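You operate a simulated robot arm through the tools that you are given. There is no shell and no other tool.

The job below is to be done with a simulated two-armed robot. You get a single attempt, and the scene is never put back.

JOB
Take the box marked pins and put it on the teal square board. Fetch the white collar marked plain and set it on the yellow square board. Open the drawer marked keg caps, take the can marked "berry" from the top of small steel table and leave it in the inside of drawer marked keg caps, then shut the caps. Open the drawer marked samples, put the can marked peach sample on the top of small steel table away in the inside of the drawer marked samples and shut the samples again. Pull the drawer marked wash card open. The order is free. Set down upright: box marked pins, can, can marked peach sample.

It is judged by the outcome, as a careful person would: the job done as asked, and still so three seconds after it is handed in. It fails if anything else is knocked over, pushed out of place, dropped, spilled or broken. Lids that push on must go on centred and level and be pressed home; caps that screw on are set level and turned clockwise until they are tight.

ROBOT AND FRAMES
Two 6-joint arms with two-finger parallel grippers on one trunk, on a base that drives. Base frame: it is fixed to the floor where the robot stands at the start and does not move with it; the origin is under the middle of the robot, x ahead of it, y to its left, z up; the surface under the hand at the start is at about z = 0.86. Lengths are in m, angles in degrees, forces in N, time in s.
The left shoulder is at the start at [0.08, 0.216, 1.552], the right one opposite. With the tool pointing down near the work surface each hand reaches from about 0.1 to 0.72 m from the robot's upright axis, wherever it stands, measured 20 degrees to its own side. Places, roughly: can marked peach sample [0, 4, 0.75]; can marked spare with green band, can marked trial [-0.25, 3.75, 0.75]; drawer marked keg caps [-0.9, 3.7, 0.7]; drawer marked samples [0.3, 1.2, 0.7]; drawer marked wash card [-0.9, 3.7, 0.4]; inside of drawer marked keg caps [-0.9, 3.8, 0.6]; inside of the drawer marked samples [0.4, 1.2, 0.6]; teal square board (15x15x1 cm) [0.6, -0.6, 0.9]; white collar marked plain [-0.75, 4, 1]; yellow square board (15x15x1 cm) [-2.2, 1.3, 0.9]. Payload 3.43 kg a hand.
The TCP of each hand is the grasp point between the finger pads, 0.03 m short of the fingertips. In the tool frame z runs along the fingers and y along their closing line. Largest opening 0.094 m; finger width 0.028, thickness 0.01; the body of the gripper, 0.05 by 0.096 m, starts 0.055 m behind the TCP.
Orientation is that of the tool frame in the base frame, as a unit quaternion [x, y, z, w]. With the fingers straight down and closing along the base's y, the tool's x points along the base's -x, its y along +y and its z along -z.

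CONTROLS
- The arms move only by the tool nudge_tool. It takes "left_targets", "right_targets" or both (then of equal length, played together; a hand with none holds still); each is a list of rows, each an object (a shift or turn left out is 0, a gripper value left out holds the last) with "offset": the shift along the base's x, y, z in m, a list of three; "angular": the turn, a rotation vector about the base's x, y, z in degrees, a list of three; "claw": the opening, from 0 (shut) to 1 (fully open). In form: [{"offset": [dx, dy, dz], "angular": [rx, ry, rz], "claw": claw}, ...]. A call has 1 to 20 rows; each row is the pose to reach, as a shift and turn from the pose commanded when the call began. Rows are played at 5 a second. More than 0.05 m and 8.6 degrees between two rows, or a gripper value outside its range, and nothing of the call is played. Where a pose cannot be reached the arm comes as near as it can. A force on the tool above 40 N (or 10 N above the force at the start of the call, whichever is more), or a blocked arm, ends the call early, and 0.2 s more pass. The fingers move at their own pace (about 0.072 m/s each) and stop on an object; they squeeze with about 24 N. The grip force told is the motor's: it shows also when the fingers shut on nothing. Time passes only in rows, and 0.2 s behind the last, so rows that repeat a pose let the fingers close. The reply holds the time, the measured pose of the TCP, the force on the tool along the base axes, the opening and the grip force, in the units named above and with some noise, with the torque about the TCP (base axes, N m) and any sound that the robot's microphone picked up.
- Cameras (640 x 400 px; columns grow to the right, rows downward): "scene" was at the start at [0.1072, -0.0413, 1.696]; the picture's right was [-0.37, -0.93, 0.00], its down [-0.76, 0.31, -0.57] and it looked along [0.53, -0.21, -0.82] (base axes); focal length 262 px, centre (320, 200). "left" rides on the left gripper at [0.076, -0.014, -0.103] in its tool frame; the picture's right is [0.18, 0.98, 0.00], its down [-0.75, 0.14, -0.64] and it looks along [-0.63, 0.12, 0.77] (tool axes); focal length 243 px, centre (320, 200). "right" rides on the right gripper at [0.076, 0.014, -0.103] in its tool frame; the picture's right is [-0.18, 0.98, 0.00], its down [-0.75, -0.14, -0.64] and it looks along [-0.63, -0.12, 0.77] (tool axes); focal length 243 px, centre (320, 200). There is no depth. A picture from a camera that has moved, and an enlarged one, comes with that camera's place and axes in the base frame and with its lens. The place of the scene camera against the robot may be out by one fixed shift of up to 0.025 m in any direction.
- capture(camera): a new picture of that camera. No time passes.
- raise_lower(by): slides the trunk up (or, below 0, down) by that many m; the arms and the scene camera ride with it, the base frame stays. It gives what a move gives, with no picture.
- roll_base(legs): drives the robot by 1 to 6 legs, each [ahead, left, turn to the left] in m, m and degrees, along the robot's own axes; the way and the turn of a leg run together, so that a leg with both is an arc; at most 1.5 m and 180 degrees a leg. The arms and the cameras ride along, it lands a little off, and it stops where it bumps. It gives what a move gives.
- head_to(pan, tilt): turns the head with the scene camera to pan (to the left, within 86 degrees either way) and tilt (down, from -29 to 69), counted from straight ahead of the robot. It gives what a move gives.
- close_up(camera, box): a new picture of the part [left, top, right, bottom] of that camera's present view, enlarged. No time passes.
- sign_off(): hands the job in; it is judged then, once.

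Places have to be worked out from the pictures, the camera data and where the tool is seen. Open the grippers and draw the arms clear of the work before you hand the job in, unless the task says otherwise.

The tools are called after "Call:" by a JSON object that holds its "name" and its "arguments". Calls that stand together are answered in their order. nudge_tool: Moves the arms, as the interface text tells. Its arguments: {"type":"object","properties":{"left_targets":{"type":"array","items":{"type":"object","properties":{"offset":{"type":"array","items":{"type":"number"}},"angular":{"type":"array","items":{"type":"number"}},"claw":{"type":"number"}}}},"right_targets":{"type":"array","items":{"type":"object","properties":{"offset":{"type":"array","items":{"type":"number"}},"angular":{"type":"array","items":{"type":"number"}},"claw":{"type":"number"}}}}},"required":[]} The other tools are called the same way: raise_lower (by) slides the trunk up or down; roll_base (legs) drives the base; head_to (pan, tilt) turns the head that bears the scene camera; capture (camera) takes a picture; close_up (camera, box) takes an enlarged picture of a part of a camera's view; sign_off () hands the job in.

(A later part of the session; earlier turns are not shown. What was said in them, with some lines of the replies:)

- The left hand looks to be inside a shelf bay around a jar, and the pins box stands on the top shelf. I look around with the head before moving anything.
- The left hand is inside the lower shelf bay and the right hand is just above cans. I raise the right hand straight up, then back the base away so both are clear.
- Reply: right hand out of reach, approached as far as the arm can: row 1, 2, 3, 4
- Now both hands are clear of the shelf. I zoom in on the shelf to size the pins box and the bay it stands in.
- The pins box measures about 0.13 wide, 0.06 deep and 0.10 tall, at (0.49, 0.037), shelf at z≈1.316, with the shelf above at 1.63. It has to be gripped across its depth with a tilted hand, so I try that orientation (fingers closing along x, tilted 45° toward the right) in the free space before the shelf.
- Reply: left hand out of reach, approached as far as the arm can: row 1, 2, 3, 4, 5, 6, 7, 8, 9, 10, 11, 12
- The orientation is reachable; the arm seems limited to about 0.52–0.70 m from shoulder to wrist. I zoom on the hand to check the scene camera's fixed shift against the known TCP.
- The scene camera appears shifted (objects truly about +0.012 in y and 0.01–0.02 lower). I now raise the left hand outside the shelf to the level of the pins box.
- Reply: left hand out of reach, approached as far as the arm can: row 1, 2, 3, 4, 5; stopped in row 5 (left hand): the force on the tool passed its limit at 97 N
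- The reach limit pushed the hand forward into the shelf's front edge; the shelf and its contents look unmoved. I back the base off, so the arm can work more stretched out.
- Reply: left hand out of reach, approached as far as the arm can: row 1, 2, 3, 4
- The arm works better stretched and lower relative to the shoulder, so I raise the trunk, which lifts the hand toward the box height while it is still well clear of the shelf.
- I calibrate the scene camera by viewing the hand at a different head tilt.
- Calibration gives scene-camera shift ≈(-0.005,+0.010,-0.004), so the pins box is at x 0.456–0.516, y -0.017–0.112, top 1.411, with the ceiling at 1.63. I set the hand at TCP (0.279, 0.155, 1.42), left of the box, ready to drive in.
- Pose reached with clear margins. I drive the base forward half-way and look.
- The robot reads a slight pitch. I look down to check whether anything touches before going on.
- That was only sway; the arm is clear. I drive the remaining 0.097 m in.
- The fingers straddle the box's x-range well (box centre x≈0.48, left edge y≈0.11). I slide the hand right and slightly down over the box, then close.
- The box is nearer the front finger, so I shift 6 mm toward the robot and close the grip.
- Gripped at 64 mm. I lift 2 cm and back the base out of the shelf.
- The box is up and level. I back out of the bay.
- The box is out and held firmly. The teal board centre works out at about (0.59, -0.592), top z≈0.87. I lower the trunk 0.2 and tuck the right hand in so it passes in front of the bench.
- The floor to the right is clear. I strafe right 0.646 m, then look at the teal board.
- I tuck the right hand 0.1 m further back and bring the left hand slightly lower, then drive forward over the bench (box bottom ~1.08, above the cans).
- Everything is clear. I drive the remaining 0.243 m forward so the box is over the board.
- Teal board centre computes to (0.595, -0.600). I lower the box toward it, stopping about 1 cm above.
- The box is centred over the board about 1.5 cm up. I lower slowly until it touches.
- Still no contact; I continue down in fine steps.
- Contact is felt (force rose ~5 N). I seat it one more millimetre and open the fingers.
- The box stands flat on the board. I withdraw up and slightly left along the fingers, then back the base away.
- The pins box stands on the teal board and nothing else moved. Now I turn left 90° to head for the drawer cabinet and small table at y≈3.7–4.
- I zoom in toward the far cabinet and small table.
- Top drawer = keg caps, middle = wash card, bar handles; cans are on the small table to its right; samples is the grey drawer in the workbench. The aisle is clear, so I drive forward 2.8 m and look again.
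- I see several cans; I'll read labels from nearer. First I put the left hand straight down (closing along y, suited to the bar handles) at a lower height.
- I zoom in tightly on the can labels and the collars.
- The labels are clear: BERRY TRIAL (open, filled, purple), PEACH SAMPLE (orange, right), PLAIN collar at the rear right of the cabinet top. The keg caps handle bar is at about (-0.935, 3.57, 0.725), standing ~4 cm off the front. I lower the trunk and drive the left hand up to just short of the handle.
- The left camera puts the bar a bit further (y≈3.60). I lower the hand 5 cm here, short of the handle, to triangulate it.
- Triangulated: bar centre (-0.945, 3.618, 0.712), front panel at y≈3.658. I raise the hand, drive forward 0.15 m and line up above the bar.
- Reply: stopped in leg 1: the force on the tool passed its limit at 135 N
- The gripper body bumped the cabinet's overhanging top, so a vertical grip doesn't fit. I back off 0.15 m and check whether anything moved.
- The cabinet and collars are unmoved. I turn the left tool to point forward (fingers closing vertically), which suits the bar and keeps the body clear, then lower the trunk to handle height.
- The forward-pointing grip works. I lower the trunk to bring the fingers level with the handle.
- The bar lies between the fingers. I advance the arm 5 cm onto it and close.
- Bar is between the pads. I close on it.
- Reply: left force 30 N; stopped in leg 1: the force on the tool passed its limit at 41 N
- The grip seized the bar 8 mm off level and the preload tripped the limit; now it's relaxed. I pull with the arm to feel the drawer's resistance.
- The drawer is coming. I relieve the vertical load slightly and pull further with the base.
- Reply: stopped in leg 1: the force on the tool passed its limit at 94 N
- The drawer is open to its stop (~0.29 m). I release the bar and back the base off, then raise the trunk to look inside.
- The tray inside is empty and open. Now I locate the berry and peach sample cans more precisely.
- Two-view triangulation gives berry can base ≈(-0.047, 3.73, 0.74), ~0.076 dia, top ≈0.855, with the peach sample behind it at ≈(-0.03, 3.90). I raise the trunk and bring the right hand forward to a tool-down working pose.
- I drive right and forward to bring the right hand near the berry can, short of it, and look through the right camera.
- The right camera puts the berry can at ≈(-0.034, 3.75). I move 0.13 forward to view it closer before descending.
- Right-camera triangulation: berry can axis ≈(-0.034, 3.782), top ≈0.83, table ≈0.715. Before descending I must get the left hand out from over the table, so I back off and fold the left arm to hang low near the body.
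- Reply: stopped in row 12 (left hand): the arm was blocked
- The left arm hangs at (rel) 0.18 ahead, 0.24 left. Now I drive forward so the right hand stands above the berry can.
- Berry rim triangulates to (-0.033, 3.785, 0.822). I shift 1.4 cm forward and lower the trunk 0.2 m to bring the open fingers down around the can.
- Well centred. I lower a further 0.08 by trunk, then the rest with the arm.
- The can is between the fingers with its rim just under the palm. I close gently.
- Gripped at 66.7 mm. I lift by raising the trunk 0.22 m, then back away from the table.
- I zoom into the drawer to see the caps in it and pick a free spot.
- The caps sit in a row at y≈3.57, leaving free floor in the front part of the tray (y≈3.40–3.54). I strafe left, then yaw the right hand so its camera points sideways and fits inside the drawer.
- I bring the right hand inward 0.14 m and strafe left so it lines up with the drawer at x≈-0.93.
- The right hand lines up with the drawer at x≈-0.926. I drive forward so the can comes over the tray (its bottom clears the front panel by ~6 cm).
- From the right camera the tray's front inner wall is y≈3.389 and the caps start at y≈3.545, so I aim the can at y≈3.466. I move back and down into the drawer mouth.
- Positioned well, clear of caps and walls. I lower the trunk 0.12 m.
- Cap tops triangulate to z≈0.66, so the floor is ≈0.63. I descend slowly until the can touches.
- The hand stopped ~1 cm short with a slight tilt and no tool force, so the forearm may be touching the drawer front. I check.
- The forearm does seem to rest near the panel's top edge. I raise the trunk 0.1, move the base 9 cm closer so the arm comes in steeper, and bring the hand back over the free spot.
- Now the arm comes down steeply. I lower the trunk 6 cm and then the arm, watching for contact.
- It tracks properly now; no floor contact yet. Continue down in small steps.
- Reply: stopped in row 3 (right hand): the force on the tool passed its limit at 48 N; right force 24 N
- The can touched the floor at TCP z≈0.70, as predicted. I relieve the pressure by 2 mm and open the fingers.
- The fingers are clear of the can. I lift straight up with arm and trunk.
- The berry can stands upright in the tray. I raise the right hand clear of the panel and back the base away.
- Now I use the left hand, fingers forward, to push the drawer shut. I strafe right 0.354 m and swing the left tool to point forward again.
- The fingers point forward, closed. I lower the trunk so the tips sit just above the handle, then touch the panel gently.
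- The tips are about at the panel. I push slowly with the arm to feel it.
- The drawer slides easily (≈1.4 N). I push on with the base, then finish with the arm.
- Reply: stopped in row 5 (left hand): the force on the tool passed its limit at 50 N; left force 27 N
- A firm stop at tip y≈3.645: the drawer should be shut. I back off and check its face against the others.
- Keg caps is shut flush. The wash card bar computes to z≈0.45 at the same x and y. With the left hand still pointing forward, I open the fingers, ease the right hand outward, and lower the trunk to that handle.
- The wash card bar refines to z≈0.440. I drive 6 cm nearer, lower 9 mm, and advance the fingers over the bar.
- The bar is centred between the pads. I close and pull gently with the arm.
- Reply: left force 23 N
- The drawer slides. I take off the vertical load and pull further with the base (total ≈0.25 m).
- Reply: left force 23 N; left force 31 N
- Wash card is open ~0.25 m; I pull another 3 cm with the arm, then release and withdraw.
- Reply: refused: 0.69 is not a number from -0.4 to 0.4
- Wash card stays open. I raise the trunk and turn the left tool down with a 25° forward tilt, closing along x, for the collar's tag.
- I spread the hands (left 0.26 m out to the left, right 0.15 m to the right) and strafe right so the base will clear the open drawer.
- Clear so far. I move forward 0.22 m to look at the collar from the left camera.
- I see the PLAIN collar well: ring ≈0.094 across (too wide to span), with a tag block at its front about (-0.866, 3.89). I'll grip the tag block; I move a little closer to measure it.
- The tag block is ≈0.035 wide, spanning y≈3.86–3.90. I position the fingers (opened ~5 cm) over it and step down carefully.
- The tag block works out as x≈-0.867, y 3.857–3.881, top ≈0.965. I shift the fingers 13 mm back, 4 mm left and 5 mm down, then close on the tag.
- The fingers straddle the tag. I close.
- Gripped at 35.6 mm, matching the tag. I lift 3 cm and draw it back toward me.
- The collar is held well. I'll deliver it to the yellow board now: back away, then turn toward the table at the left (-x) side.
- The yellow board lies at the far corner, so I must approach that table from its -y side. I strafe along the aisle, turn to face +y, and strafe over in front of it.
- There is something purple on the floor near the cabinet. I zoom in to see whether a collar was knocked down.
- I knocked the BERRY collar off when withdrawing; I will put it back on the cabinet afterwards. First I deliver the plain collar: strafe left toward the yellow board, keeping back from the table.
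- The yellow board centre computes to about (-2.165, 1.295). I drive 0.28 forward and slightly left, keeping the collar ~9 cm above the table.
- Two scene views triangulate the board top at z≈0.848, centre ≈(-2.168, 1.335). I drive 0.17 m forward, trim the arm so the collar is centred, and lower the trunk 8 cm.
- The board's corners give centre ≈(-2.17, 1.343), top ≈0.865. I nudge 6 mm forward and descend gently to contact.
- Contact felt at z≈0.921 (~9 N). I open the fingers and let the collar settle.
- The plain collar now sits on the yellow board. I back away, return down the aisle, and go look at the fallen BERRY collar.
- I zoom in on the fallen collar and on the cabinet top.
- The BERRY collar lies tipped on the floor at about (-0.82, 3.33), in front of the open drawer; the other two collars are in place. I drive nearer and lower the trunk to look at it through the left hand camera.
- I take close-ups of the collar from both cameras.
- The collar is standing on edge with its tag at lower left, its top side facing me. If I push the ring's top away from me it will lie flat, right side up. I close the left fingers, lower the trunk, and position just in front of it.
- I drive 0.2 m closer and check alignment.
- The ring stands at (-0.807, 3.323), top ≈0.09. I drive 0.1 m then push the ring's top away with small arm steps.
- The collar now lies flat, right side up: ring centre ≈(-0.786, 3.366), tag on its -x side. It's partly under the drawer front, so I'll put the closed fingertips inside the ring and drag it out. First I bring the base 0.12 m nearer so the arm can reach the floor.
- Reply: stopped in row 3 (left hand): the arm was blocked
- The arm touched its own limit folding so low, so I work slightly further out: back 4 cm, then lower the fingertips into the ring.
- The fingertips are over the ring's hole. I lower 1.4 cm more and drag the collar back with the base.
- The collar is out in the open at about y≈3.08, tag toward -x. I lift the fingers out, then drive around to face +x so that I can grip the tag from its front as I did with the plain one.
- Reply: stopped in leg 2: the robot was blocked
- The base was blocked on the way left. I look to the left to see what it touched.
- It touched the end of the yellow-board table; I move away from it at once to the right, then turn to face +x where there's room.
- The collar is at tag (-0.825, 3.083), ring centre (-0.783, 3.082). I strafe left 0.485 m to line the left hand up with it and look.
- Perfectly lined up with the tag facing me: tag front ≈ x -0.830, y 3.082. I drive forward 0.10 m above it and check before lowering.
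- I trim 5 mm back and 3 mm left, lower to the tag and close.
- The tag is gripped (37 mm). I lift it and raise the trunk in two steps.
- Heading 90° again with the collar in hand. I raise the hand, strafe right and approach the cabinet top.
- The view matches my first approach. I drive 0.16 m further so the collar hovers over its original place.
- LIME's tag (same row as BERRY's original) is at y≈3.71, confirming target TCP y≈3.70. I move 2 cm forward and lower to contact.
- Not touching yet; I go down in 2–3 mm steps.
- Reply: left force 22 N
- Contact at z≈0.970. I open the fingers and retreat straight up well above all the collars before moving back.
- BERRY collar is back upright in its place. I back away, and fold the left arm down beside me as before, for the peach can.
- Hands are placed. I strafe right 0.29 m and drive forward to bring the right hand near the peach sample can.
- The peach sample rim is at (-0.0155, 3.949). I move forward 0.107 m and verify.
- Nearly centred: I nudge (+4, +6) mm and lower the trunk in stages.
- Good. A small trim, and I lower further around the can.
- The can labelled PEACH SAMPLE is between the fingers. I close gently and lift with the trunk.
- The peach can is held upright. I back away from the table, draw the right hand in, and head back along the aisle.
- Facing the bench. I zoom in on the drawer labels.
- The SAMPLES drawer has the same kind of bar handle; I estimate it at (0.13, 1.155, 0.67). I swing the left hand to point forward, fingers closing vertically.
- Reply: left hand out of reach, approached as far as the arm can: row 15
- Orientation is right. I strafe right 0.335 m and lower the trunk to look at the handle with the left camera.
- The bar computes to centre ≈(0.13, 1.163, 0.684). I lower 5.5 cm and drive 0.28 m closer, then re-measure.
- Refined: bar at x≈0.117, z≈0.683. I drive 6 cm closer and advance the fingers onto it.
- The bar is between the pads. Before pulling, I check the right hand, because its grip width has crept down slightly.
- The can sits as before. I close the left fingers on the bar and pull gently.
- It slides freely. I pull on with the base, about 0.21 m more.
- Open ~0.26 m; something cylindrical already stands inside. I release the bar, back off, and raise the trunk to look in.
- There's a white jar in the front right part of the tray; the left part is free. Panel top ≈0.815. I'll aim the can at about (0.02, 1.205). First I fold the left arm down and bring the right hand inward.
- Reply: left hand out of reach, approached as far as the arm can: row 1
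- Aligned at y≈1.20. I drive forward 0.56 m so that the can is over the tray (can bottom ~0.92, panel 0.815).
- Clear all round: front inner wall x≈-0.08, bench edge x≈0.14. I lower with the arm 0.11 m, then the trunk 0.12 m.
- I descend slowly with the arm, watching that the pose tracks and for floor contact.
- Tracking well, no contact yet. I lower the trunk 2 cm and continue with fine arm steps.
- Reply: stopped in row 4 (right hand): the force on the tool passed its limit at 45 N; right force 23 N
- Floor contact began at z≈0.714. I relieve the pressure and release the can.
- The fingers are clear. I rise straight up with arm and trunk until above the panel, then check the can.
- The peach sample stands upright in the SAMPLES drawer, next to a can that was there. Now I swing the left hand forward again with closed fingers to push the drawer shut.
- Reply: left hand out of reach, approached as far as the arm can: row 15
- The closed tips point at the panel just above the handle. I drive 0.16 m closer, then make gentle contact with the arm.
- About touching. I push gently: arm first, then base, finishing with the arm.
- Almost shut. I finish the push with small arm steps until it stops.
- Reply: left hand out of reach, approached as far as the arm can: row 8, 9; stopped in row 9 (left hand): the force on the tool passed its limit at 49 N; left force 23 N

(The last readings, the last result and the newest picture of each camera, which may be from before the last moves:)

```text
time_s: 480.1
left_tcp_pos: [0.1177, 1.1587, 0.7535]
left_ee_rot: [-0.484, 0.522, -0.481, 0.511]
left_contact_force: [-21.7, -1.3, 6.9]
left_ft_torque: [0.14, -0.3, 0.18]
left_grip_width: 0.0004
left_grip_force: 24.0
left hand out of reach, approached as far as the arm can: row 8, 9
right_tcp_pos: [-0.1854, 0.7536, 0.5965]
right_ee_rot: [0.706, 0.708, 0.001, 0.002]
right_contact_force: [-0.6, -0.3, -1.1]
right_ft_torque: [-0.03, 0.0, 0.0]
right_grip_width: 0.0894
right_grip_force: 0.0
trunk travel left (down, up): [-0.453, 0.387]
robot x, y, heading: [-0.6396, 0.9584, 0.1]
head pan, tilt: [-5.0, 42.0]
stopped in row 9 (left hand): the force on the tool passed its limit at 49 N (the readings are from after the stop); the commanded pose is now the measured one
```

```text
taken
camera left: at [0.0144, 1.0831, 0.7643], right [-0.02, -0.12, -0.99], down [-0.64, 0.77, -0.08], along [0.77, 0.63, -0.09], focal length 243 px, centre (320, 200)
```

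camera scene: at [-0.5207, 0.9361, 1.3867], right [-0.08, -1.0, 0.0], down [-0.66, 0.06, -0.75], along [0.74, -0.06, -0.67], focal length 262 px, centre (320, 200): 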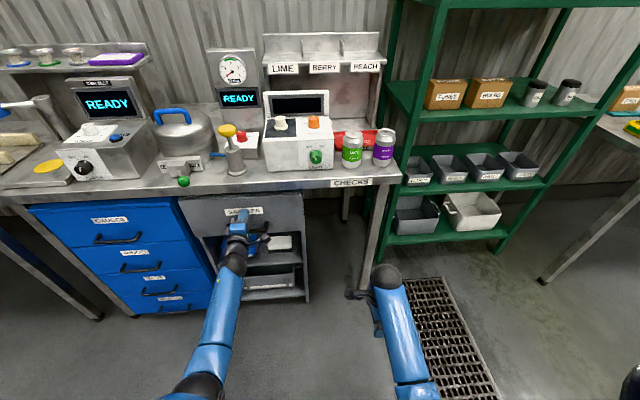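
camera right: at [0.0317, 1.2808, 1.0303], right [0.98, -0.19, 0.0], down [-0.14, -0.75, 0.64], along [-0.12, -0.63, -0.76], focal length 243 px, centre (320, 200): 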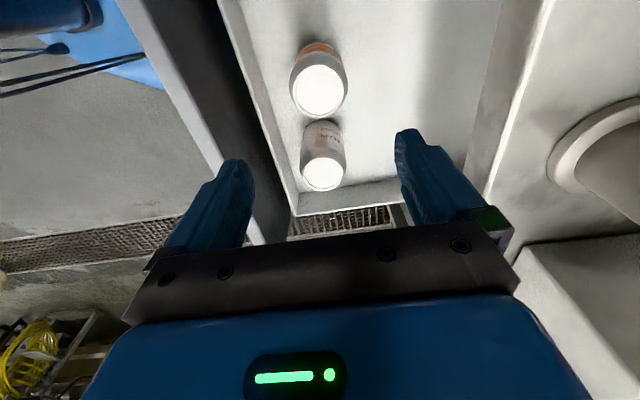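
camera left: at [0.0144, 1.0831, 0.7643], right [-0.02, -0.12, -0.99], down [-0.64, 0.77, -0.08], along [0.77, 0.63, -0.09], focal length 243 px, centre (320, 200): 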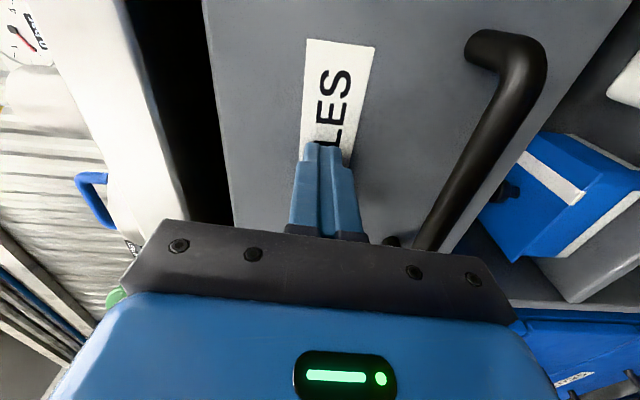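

A firm stop: the drawer is shut. I back away and check it, then look over the rest of the room.

Call:
{"name": "nudge_tool", "arguments": {"left_targets": [{"offset": [-0.03, 0, 0]}, {"offset": [-0.06, 0, 0], "claw": 0.5}]}}

Call:
{"name": "roll_base", "arguments": {"legs": [[-0.35, 0, 0]]}}

Call:
{"name": "raise_lower", "arguments": {"by": 0.36}}

Call:
{"name": "head_to", "arguments": {"pan": 10, "tilt": 35}}

Call:
{"name": "close_up", "arguments": {"camera": "scene", "box": [200, 160, 440, 340]}}

Call:
{"name": "head_to", "arguments": {"pan": -45, "tilt": 30}}

Call:
{"name": "capture", "arguments": {"camera": "scene"}}

Call:
{"name": "head_to", "arguments": {"pan": 80, "tilt": 20}}

Call:
{"name": "capture", "arguments": {"camera": "scene"}}

Call:
{"name": "close_up", "arguments": {"camera": "scene", "box": [240, 100, 440, 260]}}

```text
time_s: 480.7
left_tcp_pos: [0.0607, 1.1588, 0.7502]
left_ee_rot: [-0.485, 0.524, -0.481, 0.509]
left_contact_force: [-0.4, 0.5, 0.5]
left_ft_torque: [0.0, 0.02, 0.01]
left_grip_width: 0.0472
left_grip_force: 0.1
right_tcp_pos: [-0.1841, 0.7528, 0.5959]
right_ee_rot: [0.707, 0.707, 0.0, 0.001]
right_contact_force: [0.8, -0.3, 0.8]
right_ft_torque: [0.0, -0.04, 0.01]
right_grip_width: 0.0893
right_grip_force: 0.0
trunk travel left (down, up): [-0.453, 0.387]
robot x, y, heading: [-0.6402, 0.9579, 0.3]
head pan, tilt: [-5.0, 42.0]
```

```text
time_s: 482.9
left_tcp_pos: [-0.292, 1.1593, 0.7509]
left_ee_rot: [-0.486, 0.523, -0.48, 0.509]
left_contact_force: [0.7, 0.3, 1.3]
left_ft_torque: [0.01, -0.03, -0.02]
left_grip_width: 0.0471
left_grip_force: 0.1
right_tcp_pos: [-0.5353, 0.7529, 0.5951]
right_ee_rot: [0.706, 0.709, -0.001, 0.002]
right_contact_force: [0.6, -0.6, 0.4]
right_ft_torque: [0.0, 0.01, 0.0]
right_grip_width: 0.0893
right_grip_force: 0.1
trunk travel left (down, up): [-0.453, 0.387]
robot x, y, heading: [-0.9954, 0.9581, 0.4]
head pan, tilt: [-5.0, 42.0]
```

```text
time_s: 486.4
left_tcp_pos: [-0.2919, 1.1587, 1.1101]
left_ee_rot: [-0.486, 0.523, -0.481, 0.509]
left_contact_force: [-0.2, 0.2, -0.9]
left_ft_torque: [0.01, -0.01, 0.03]
left_grip_width: 0.0471
left_grip_force: 0.0
right_tcp_pos: [-0.5364, 0.7523, 0.9543]
right_ee_rot: [0.706, 0.709, -0.001, 0.002]
right_contact_force: [0.0, 0.0, 0.7]
right_ft_torque: [0.01, 0.02, -0.02]
right_grip_width: 0.0891
right_grip_force: 0.1
trunk travel left (down, up): [-0.813, 0.027]
robot x, y, heading: [-0.9933, 0.9521, 0.4]
head pan, tilt: [-5.0, 42.0]
```

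```text
time_s: 487.2
left_tcp_pos: [-0.2921, 1.1583, 1.1095]
left_ee_rot: [-0.486, 0.523, -0.481, 0.508]
left_contact_force: [-0.1, 1.0, -0.3]
left_ft_torque: [0.01, -0.02, 0.01]
left_grip_width: 0.0474
left_grip_force: 0.1
right_tcp_pos: [-0.5359, 0.7521, 0.9542]
right_ee_rot: [0.706, 0.708, -0.001, 0.002]
right_contact_force: [-0.1, -1.2, 0.7]
right_ft_torque: [0.01, 0.0, 0.01]
right_grip_width: 0.0892
right_grip_force: 0.1
trunk travel left (down, up): [-0.813, 0.027]
robot x, y, heading: [-0.993, 0.9538, 0.2]
head pan, tilt: [10.0, 35.0]
```

```text
2.22 times, centred on (320, 250) of scene
camera zoom: at [-0.8653, 0.9579, 1.7566], right [0.18, -0.98, 0.0], down [-0.56, -0.1, -0.82], along [0.81, 0.15, -0.57], focal length 582 px, centre (320, 89)
```

zoom: 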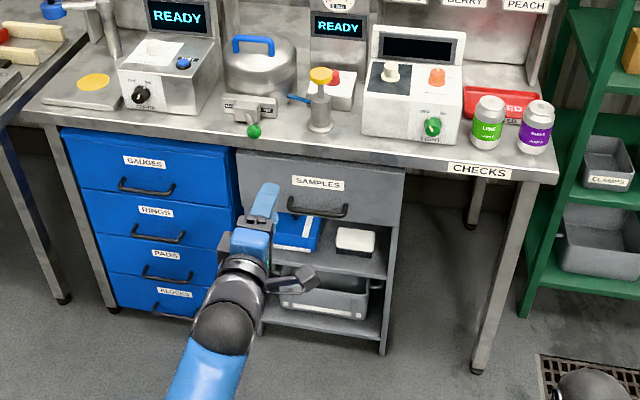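

```text
time_s: 488.5
left_tcp_pos: [-0.2921, 1.1582, 1.1101]
left_ee_rot: [-0.487, 0.524, -0.48, 0.509]
left_contact_force: [0.1, 0.5, 0.2]
left_ft_torque: [-0.03, -0.03, 0.0]
left_grip_width: 0.0468
left_grip_force: 0.0
right_tcp_pos: [-0.5352, 0.7521, 0.9554]
right_ee_rot: [0.706, 0.708, -0.001, 0.001]
right_contact_force: [0.1, 0.5, 0.1]
right_ft_torque: [0.03, -0.01, 0.0]
right_grip_width: 0.0894
right_grip_force: 0.1
trunk travel left (down, up): [-0.813, 0.027]
robot x, y, heading: [-0.9917, 0.9569, 0.3]
head pan, tilt: [-45.0, 30.0]
```

```text
taken
camera scene: at [-0.8877, 0.8787, 1.7644], right [-0.7, -0.71, 0.0], down [-0.36, 0.35, -0.87], along [0.62, -0.61, -0.5], focal length 262 px, centre (320, 200)
```

scene: 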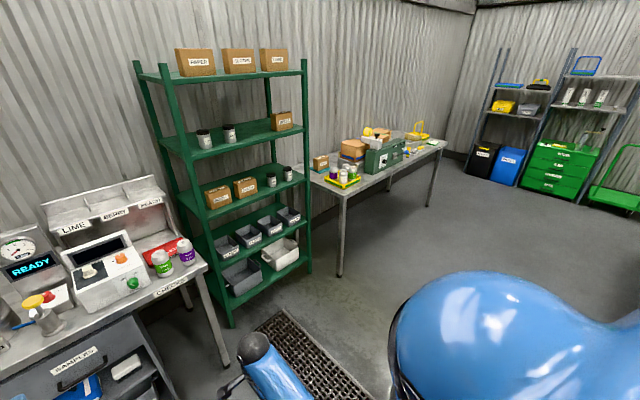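

```text
time_s: 490.5
left_tcp_pos: [-0.2922, 1.1585, 1.1101]
left_ee_rot: [-0.486, 0.524, -0.48, 0.509]
left_contact_force: [-0.6, -0.2, 0.1]
left_ft_torque: [0.02, -0.02, 0.04]
left_grip_width: 0.047
left_grip_force: 0.0
right_tcp_pos: [-0.5347, 0.752, 0.9546]
right_ee_rot: [0.705, 0.709, -0.001, 0.002]
right_contact_force: [-0.7, -0.4, 0.1]
right_ft_torque: [0.03, 0.01, 0.0]
right_grip_width: 0.0894
right_grip_force: 0.2
trunk travel left (down, up): [-0.813, 0.027]
robot x, y, heading: [-0.993, 0.9598, 0.2]
head pan, tilt: [80.0, 20.0]
```

```text
taken
camera scene: at [-0.9362, 1.0341, 1.7805], right [0.99, -0.17, 0.0], down [-0.06, -0.34, -0.94], along [0.16, 0.93, -0.34], focal length 262 px, centre (320, 200)
```

scene: 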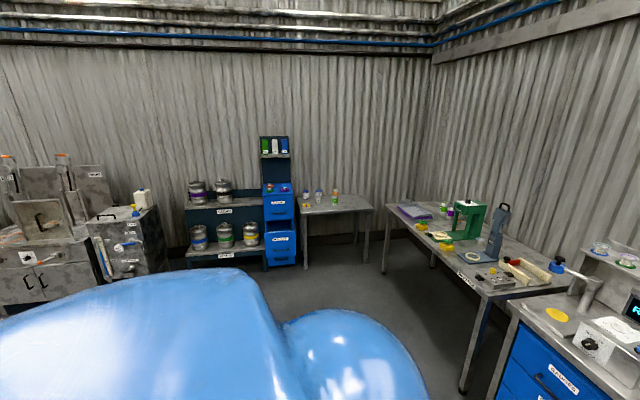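

```text
2.50 times, centred on (340, 180) of scene
camera zoom: at [-0.9362, 1.0341, 1.7805], right [0.99, -0.17, 0.0], down [-0.06, -0.34, -0.94], along [0.16, 0.93, -0.34], focal length 654 px, centre (270, 250)
```

zoom: 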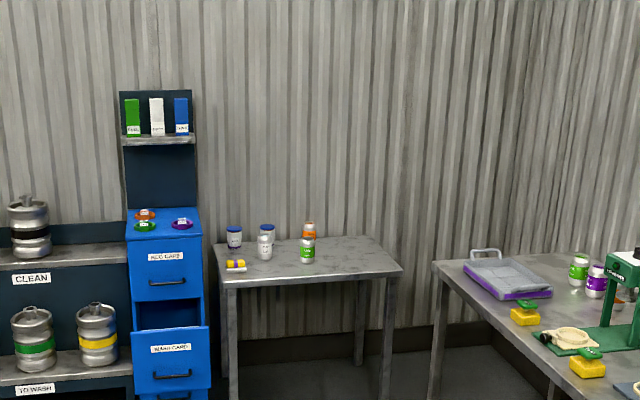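

Everything there is as it should be. Last I check the yellow-board table, which I had bumped; I turn left to see it.

Call:
{"name": "roll_base", "arguments": {"legs": [[0, 0, 60]]}}

Call:
{"name": "head_to", "arguments": {"pan": 80, "tilt": 25}}

Call:
{"name": "capture", "arguments": {"camera": "scene"}}

Call:
{"name": "close_up", "arguments": {"camera": "scene", "box": [180, 120, 460, 300]}}

```text
time_s: 493.5
left_tcp_pos: [-0.8115, 1.6627, 1.1101]
left_ee_rot: [0.682, -0.214, 0.163, -0.68]
left_contact_force: [-0.6, -0.2, -0.2]
left_ft_torque: [0.04, 0.03, 0.01]
left_grip_width: 0.047
left_grip_force: 0.2
right_tcp_pos: [-0.5845, 1.2452, 0.9557]
right_ee_rot: [0.262, 0.965, 0.0, 0.002]
right_contact_force: [0.1, -0.1, -0.1]
right_ft_torque: [0.01, -0.03, -0.02]
right_grip_width: 0.0893
right_grip_force: 0.0
trunk travel left (down, up): [-0.813, 0.027]
robot x, y, heading: [-0.9944, 0.9558, 59.8]
head pan, tilt: [80.0, 20.0]
```

```text
time_s: 494.2
left_tcp_pos: [-0.8109, 1.6621, 1.11]
left_ee_rot: [0.681, -0.214, 0.164, -0.68]
left_contact_force: [-0.2, -1.1, 1.3]
left_ft_torque: [0.02, 0.0, -0.04]
left_grip_width: 0.0469
left_grip_force: 0.1
right_tcp_pos: [-0.5845, 1.2452, 0.954]
right_ee_rot: [0.262, 0.965, 0.001, 0.002]
right_contact_force: [-0.3, -0.2, -0.3]
right_ft_torque: [0.0, 0.01, 0.01]
right_grip_width: 0.0893
right_grip_force: 0.1
trunk travel left (down, up): [-0.813, 0.027]
robot x, y, heading: [-0.9949, 0.9594, 60.0]
head pan, tilt: [80.0, 25.0]
```

```text
taken
camera scene: at [-1.0371, 1.0279, 1.7724], right [0.65, 0.76, 0.0], down [0.32, -0.27, -0.91], along [-0.69, 0.59, -0.42], focal length 262 px, centre (320, 200)
```

scene: 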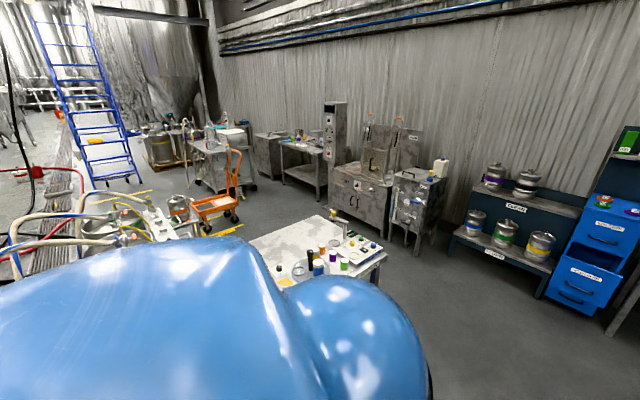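

```text
2.22 times, centred on (320, 210) of scene
camera zoom: at [-1.0371, 1.0279, 1.7724], right [0.65, 0.76, 0.0], down [0.32, -0.27, -0.91], along [-0.69, 0.59, -0.42], focal length 582 px, centre (320, 178)
```

zoom: 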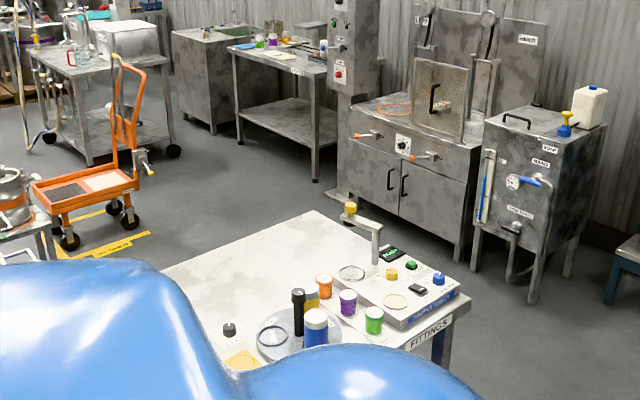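

Items on the table stand upright. I shift away and turn a bit more to see the yellow board itself.

Call:
{"name": "roll_base", "arguments": {"legs": [[0, -0.4, 0], [0, 0, 85]]}}

Call:
{"name": "head_to", "arguments": {"pan": 10, "tilt": 25}}

Call:
{"name": "capture", "arguments": {"camera": "scene"}}

Call:
{"name": "close_up", "arguments": {"camera": "scene", "box": [230, 170, 410, 290]}}

```text
time_s: 500.3
left_tcp_pos: [-1.338, 0.9958, 1.1099]
left_ee_rot: [0.646, 0.304, -0.339, -0.612]
left_contact_force: [-0.3, 0.2, -0.3]
left_ft_torque: [0.03, -0.01, -0.03]
left_grip_width: 0.0469
left_grip_force: 0.1
right_tcp_pos: [-0.9041, 1.1865, 0.954]
right_ee_rot: [-0.461, 0.887, 0.001, 0.002]
right_contact_force: [-0.7, 0.0, 0.5]
right_ft_torque: [-0.02, -0.01, 0.01]
right_grip_width: 0.0893
right_grip_force: 0.1
trunk travel left (down, up): [-0.813, 0.027]
robot x, y, heading: [-0.6511, 0.7586, 144.7]
head pan, tilt: [80.0, 25.0]
```

```text
time_s: 501.7
left_tcp_pos: [-1.3378, 0.9952, 1.1091]
left_ee_rot: [0.646, 0.305, -0.34, -0.612]
left_contact_force: [-0.3, 0.3, 0.8]
left_ft_torque: [0.02, 0.0, 0.0]
left_grip_width: 0.047
left_grip_force: 0.1
right_tcp_pos: [-0.9049, 1.186, 0.9544]
right_ee_rot: [-0.461, 0.888, 0.002, 0.001]
right_contact_force: [0.4, 0.0, 0.1]
right_ft_torque: [-0.01, 0.01, -0.05]
right_grip_width: 0.0893
right_grip_force: 0.1
trunk travel left (down, up): [-0.813, 0.027]
robot x, y, heading: [-0.6496, 0.7574, 144.9]
head pan, tilt: [10.0, 25.0]
```

```text
taken
camera scene: at [-0.7474, 0.7978, 1.7724], right [0.42, 0.91, 0.0], down [0.38, -0.18, -0.91], along [-0.82, 0.38, -0.42], focal length 262 px, centre (320, 200)
```

scene: 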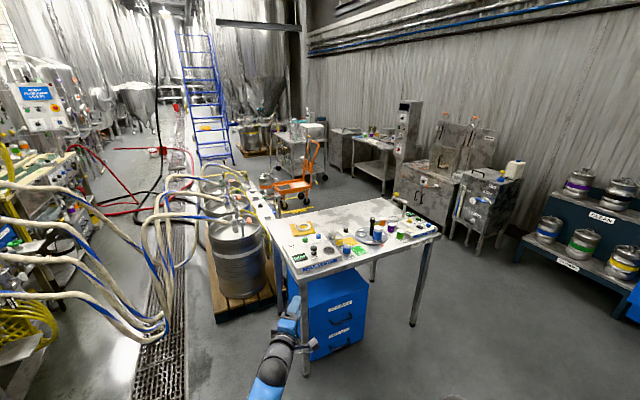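

```text
3.33 times, centred on (320, 230) of scene
camera zoom: at [-0.7474, 0.7978, 1.7724], right [0.42, 0.91, 0.0], down [0.38, -0.18, -0.91], along [-0.82, 0.38, -0.42], focal length 872 px, centre (320, 100)
```

zoom: 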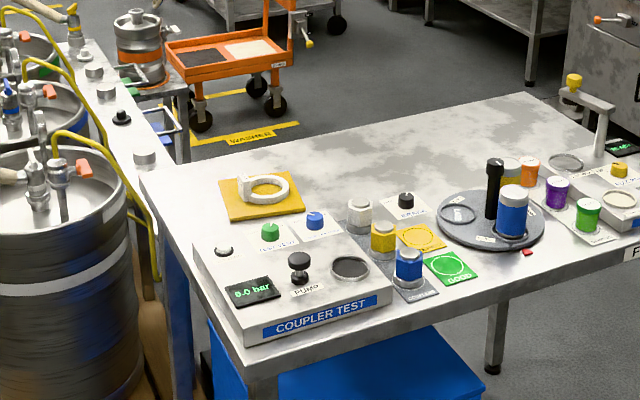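

The white PLAIN collar sits on the yellow board and the rest of that table is undisturbed. Pins is on teal, keg caps and samples are shut with their cans inside, and wash card is open. The BERRY collar I knocked down is back in its place, and both hands are open and clear. I hand the job in.

Call:
{"name": "sign_off", "arguments": {}}

```text
The job is handed in.
```

The job is handed in with every requested step done. Along the way I had one accident, which I put right, and three or four bumps.

**Done as asked**
- **Box marked pins:** it stands upright on the teal board.
- **White collar marked plain:** it lies on the yellow board.
- **Can marked "berry":** the can labelled BERRY TRIAL went upright into the keg caps drawer, and the drawer is shut. I did not reopen it to look after closing.
- **Can marked peach sample:** it went upright into the samples drawer, beside a can that was already there, and the drawer is shut.
- **Wash card drawer:** pulled open about 0.28 m and left open.

**What went wrong**
- **Purple BERRY collar:** while lifting the plain collar away, I knocked this one off the top of the drawer cabinet onto the floor. I picked it up and set it back upright where it had stood, to within about a centimetre by my estimate. If an outright drop counts as failure, this one happened.
- **Bumps:** the left hand hit the front edge of the shelf (97 N) and the front of the cabinet top (135 N), and the base touched the end of the table holding the yellow board. Nothing looked moved or knocked over afterwards. While I was setting down the berry can, the right forearm also seemed to rest on the keg caps drawer front, so I repositioned.

Both grippers are open and the arms are clear of the work.
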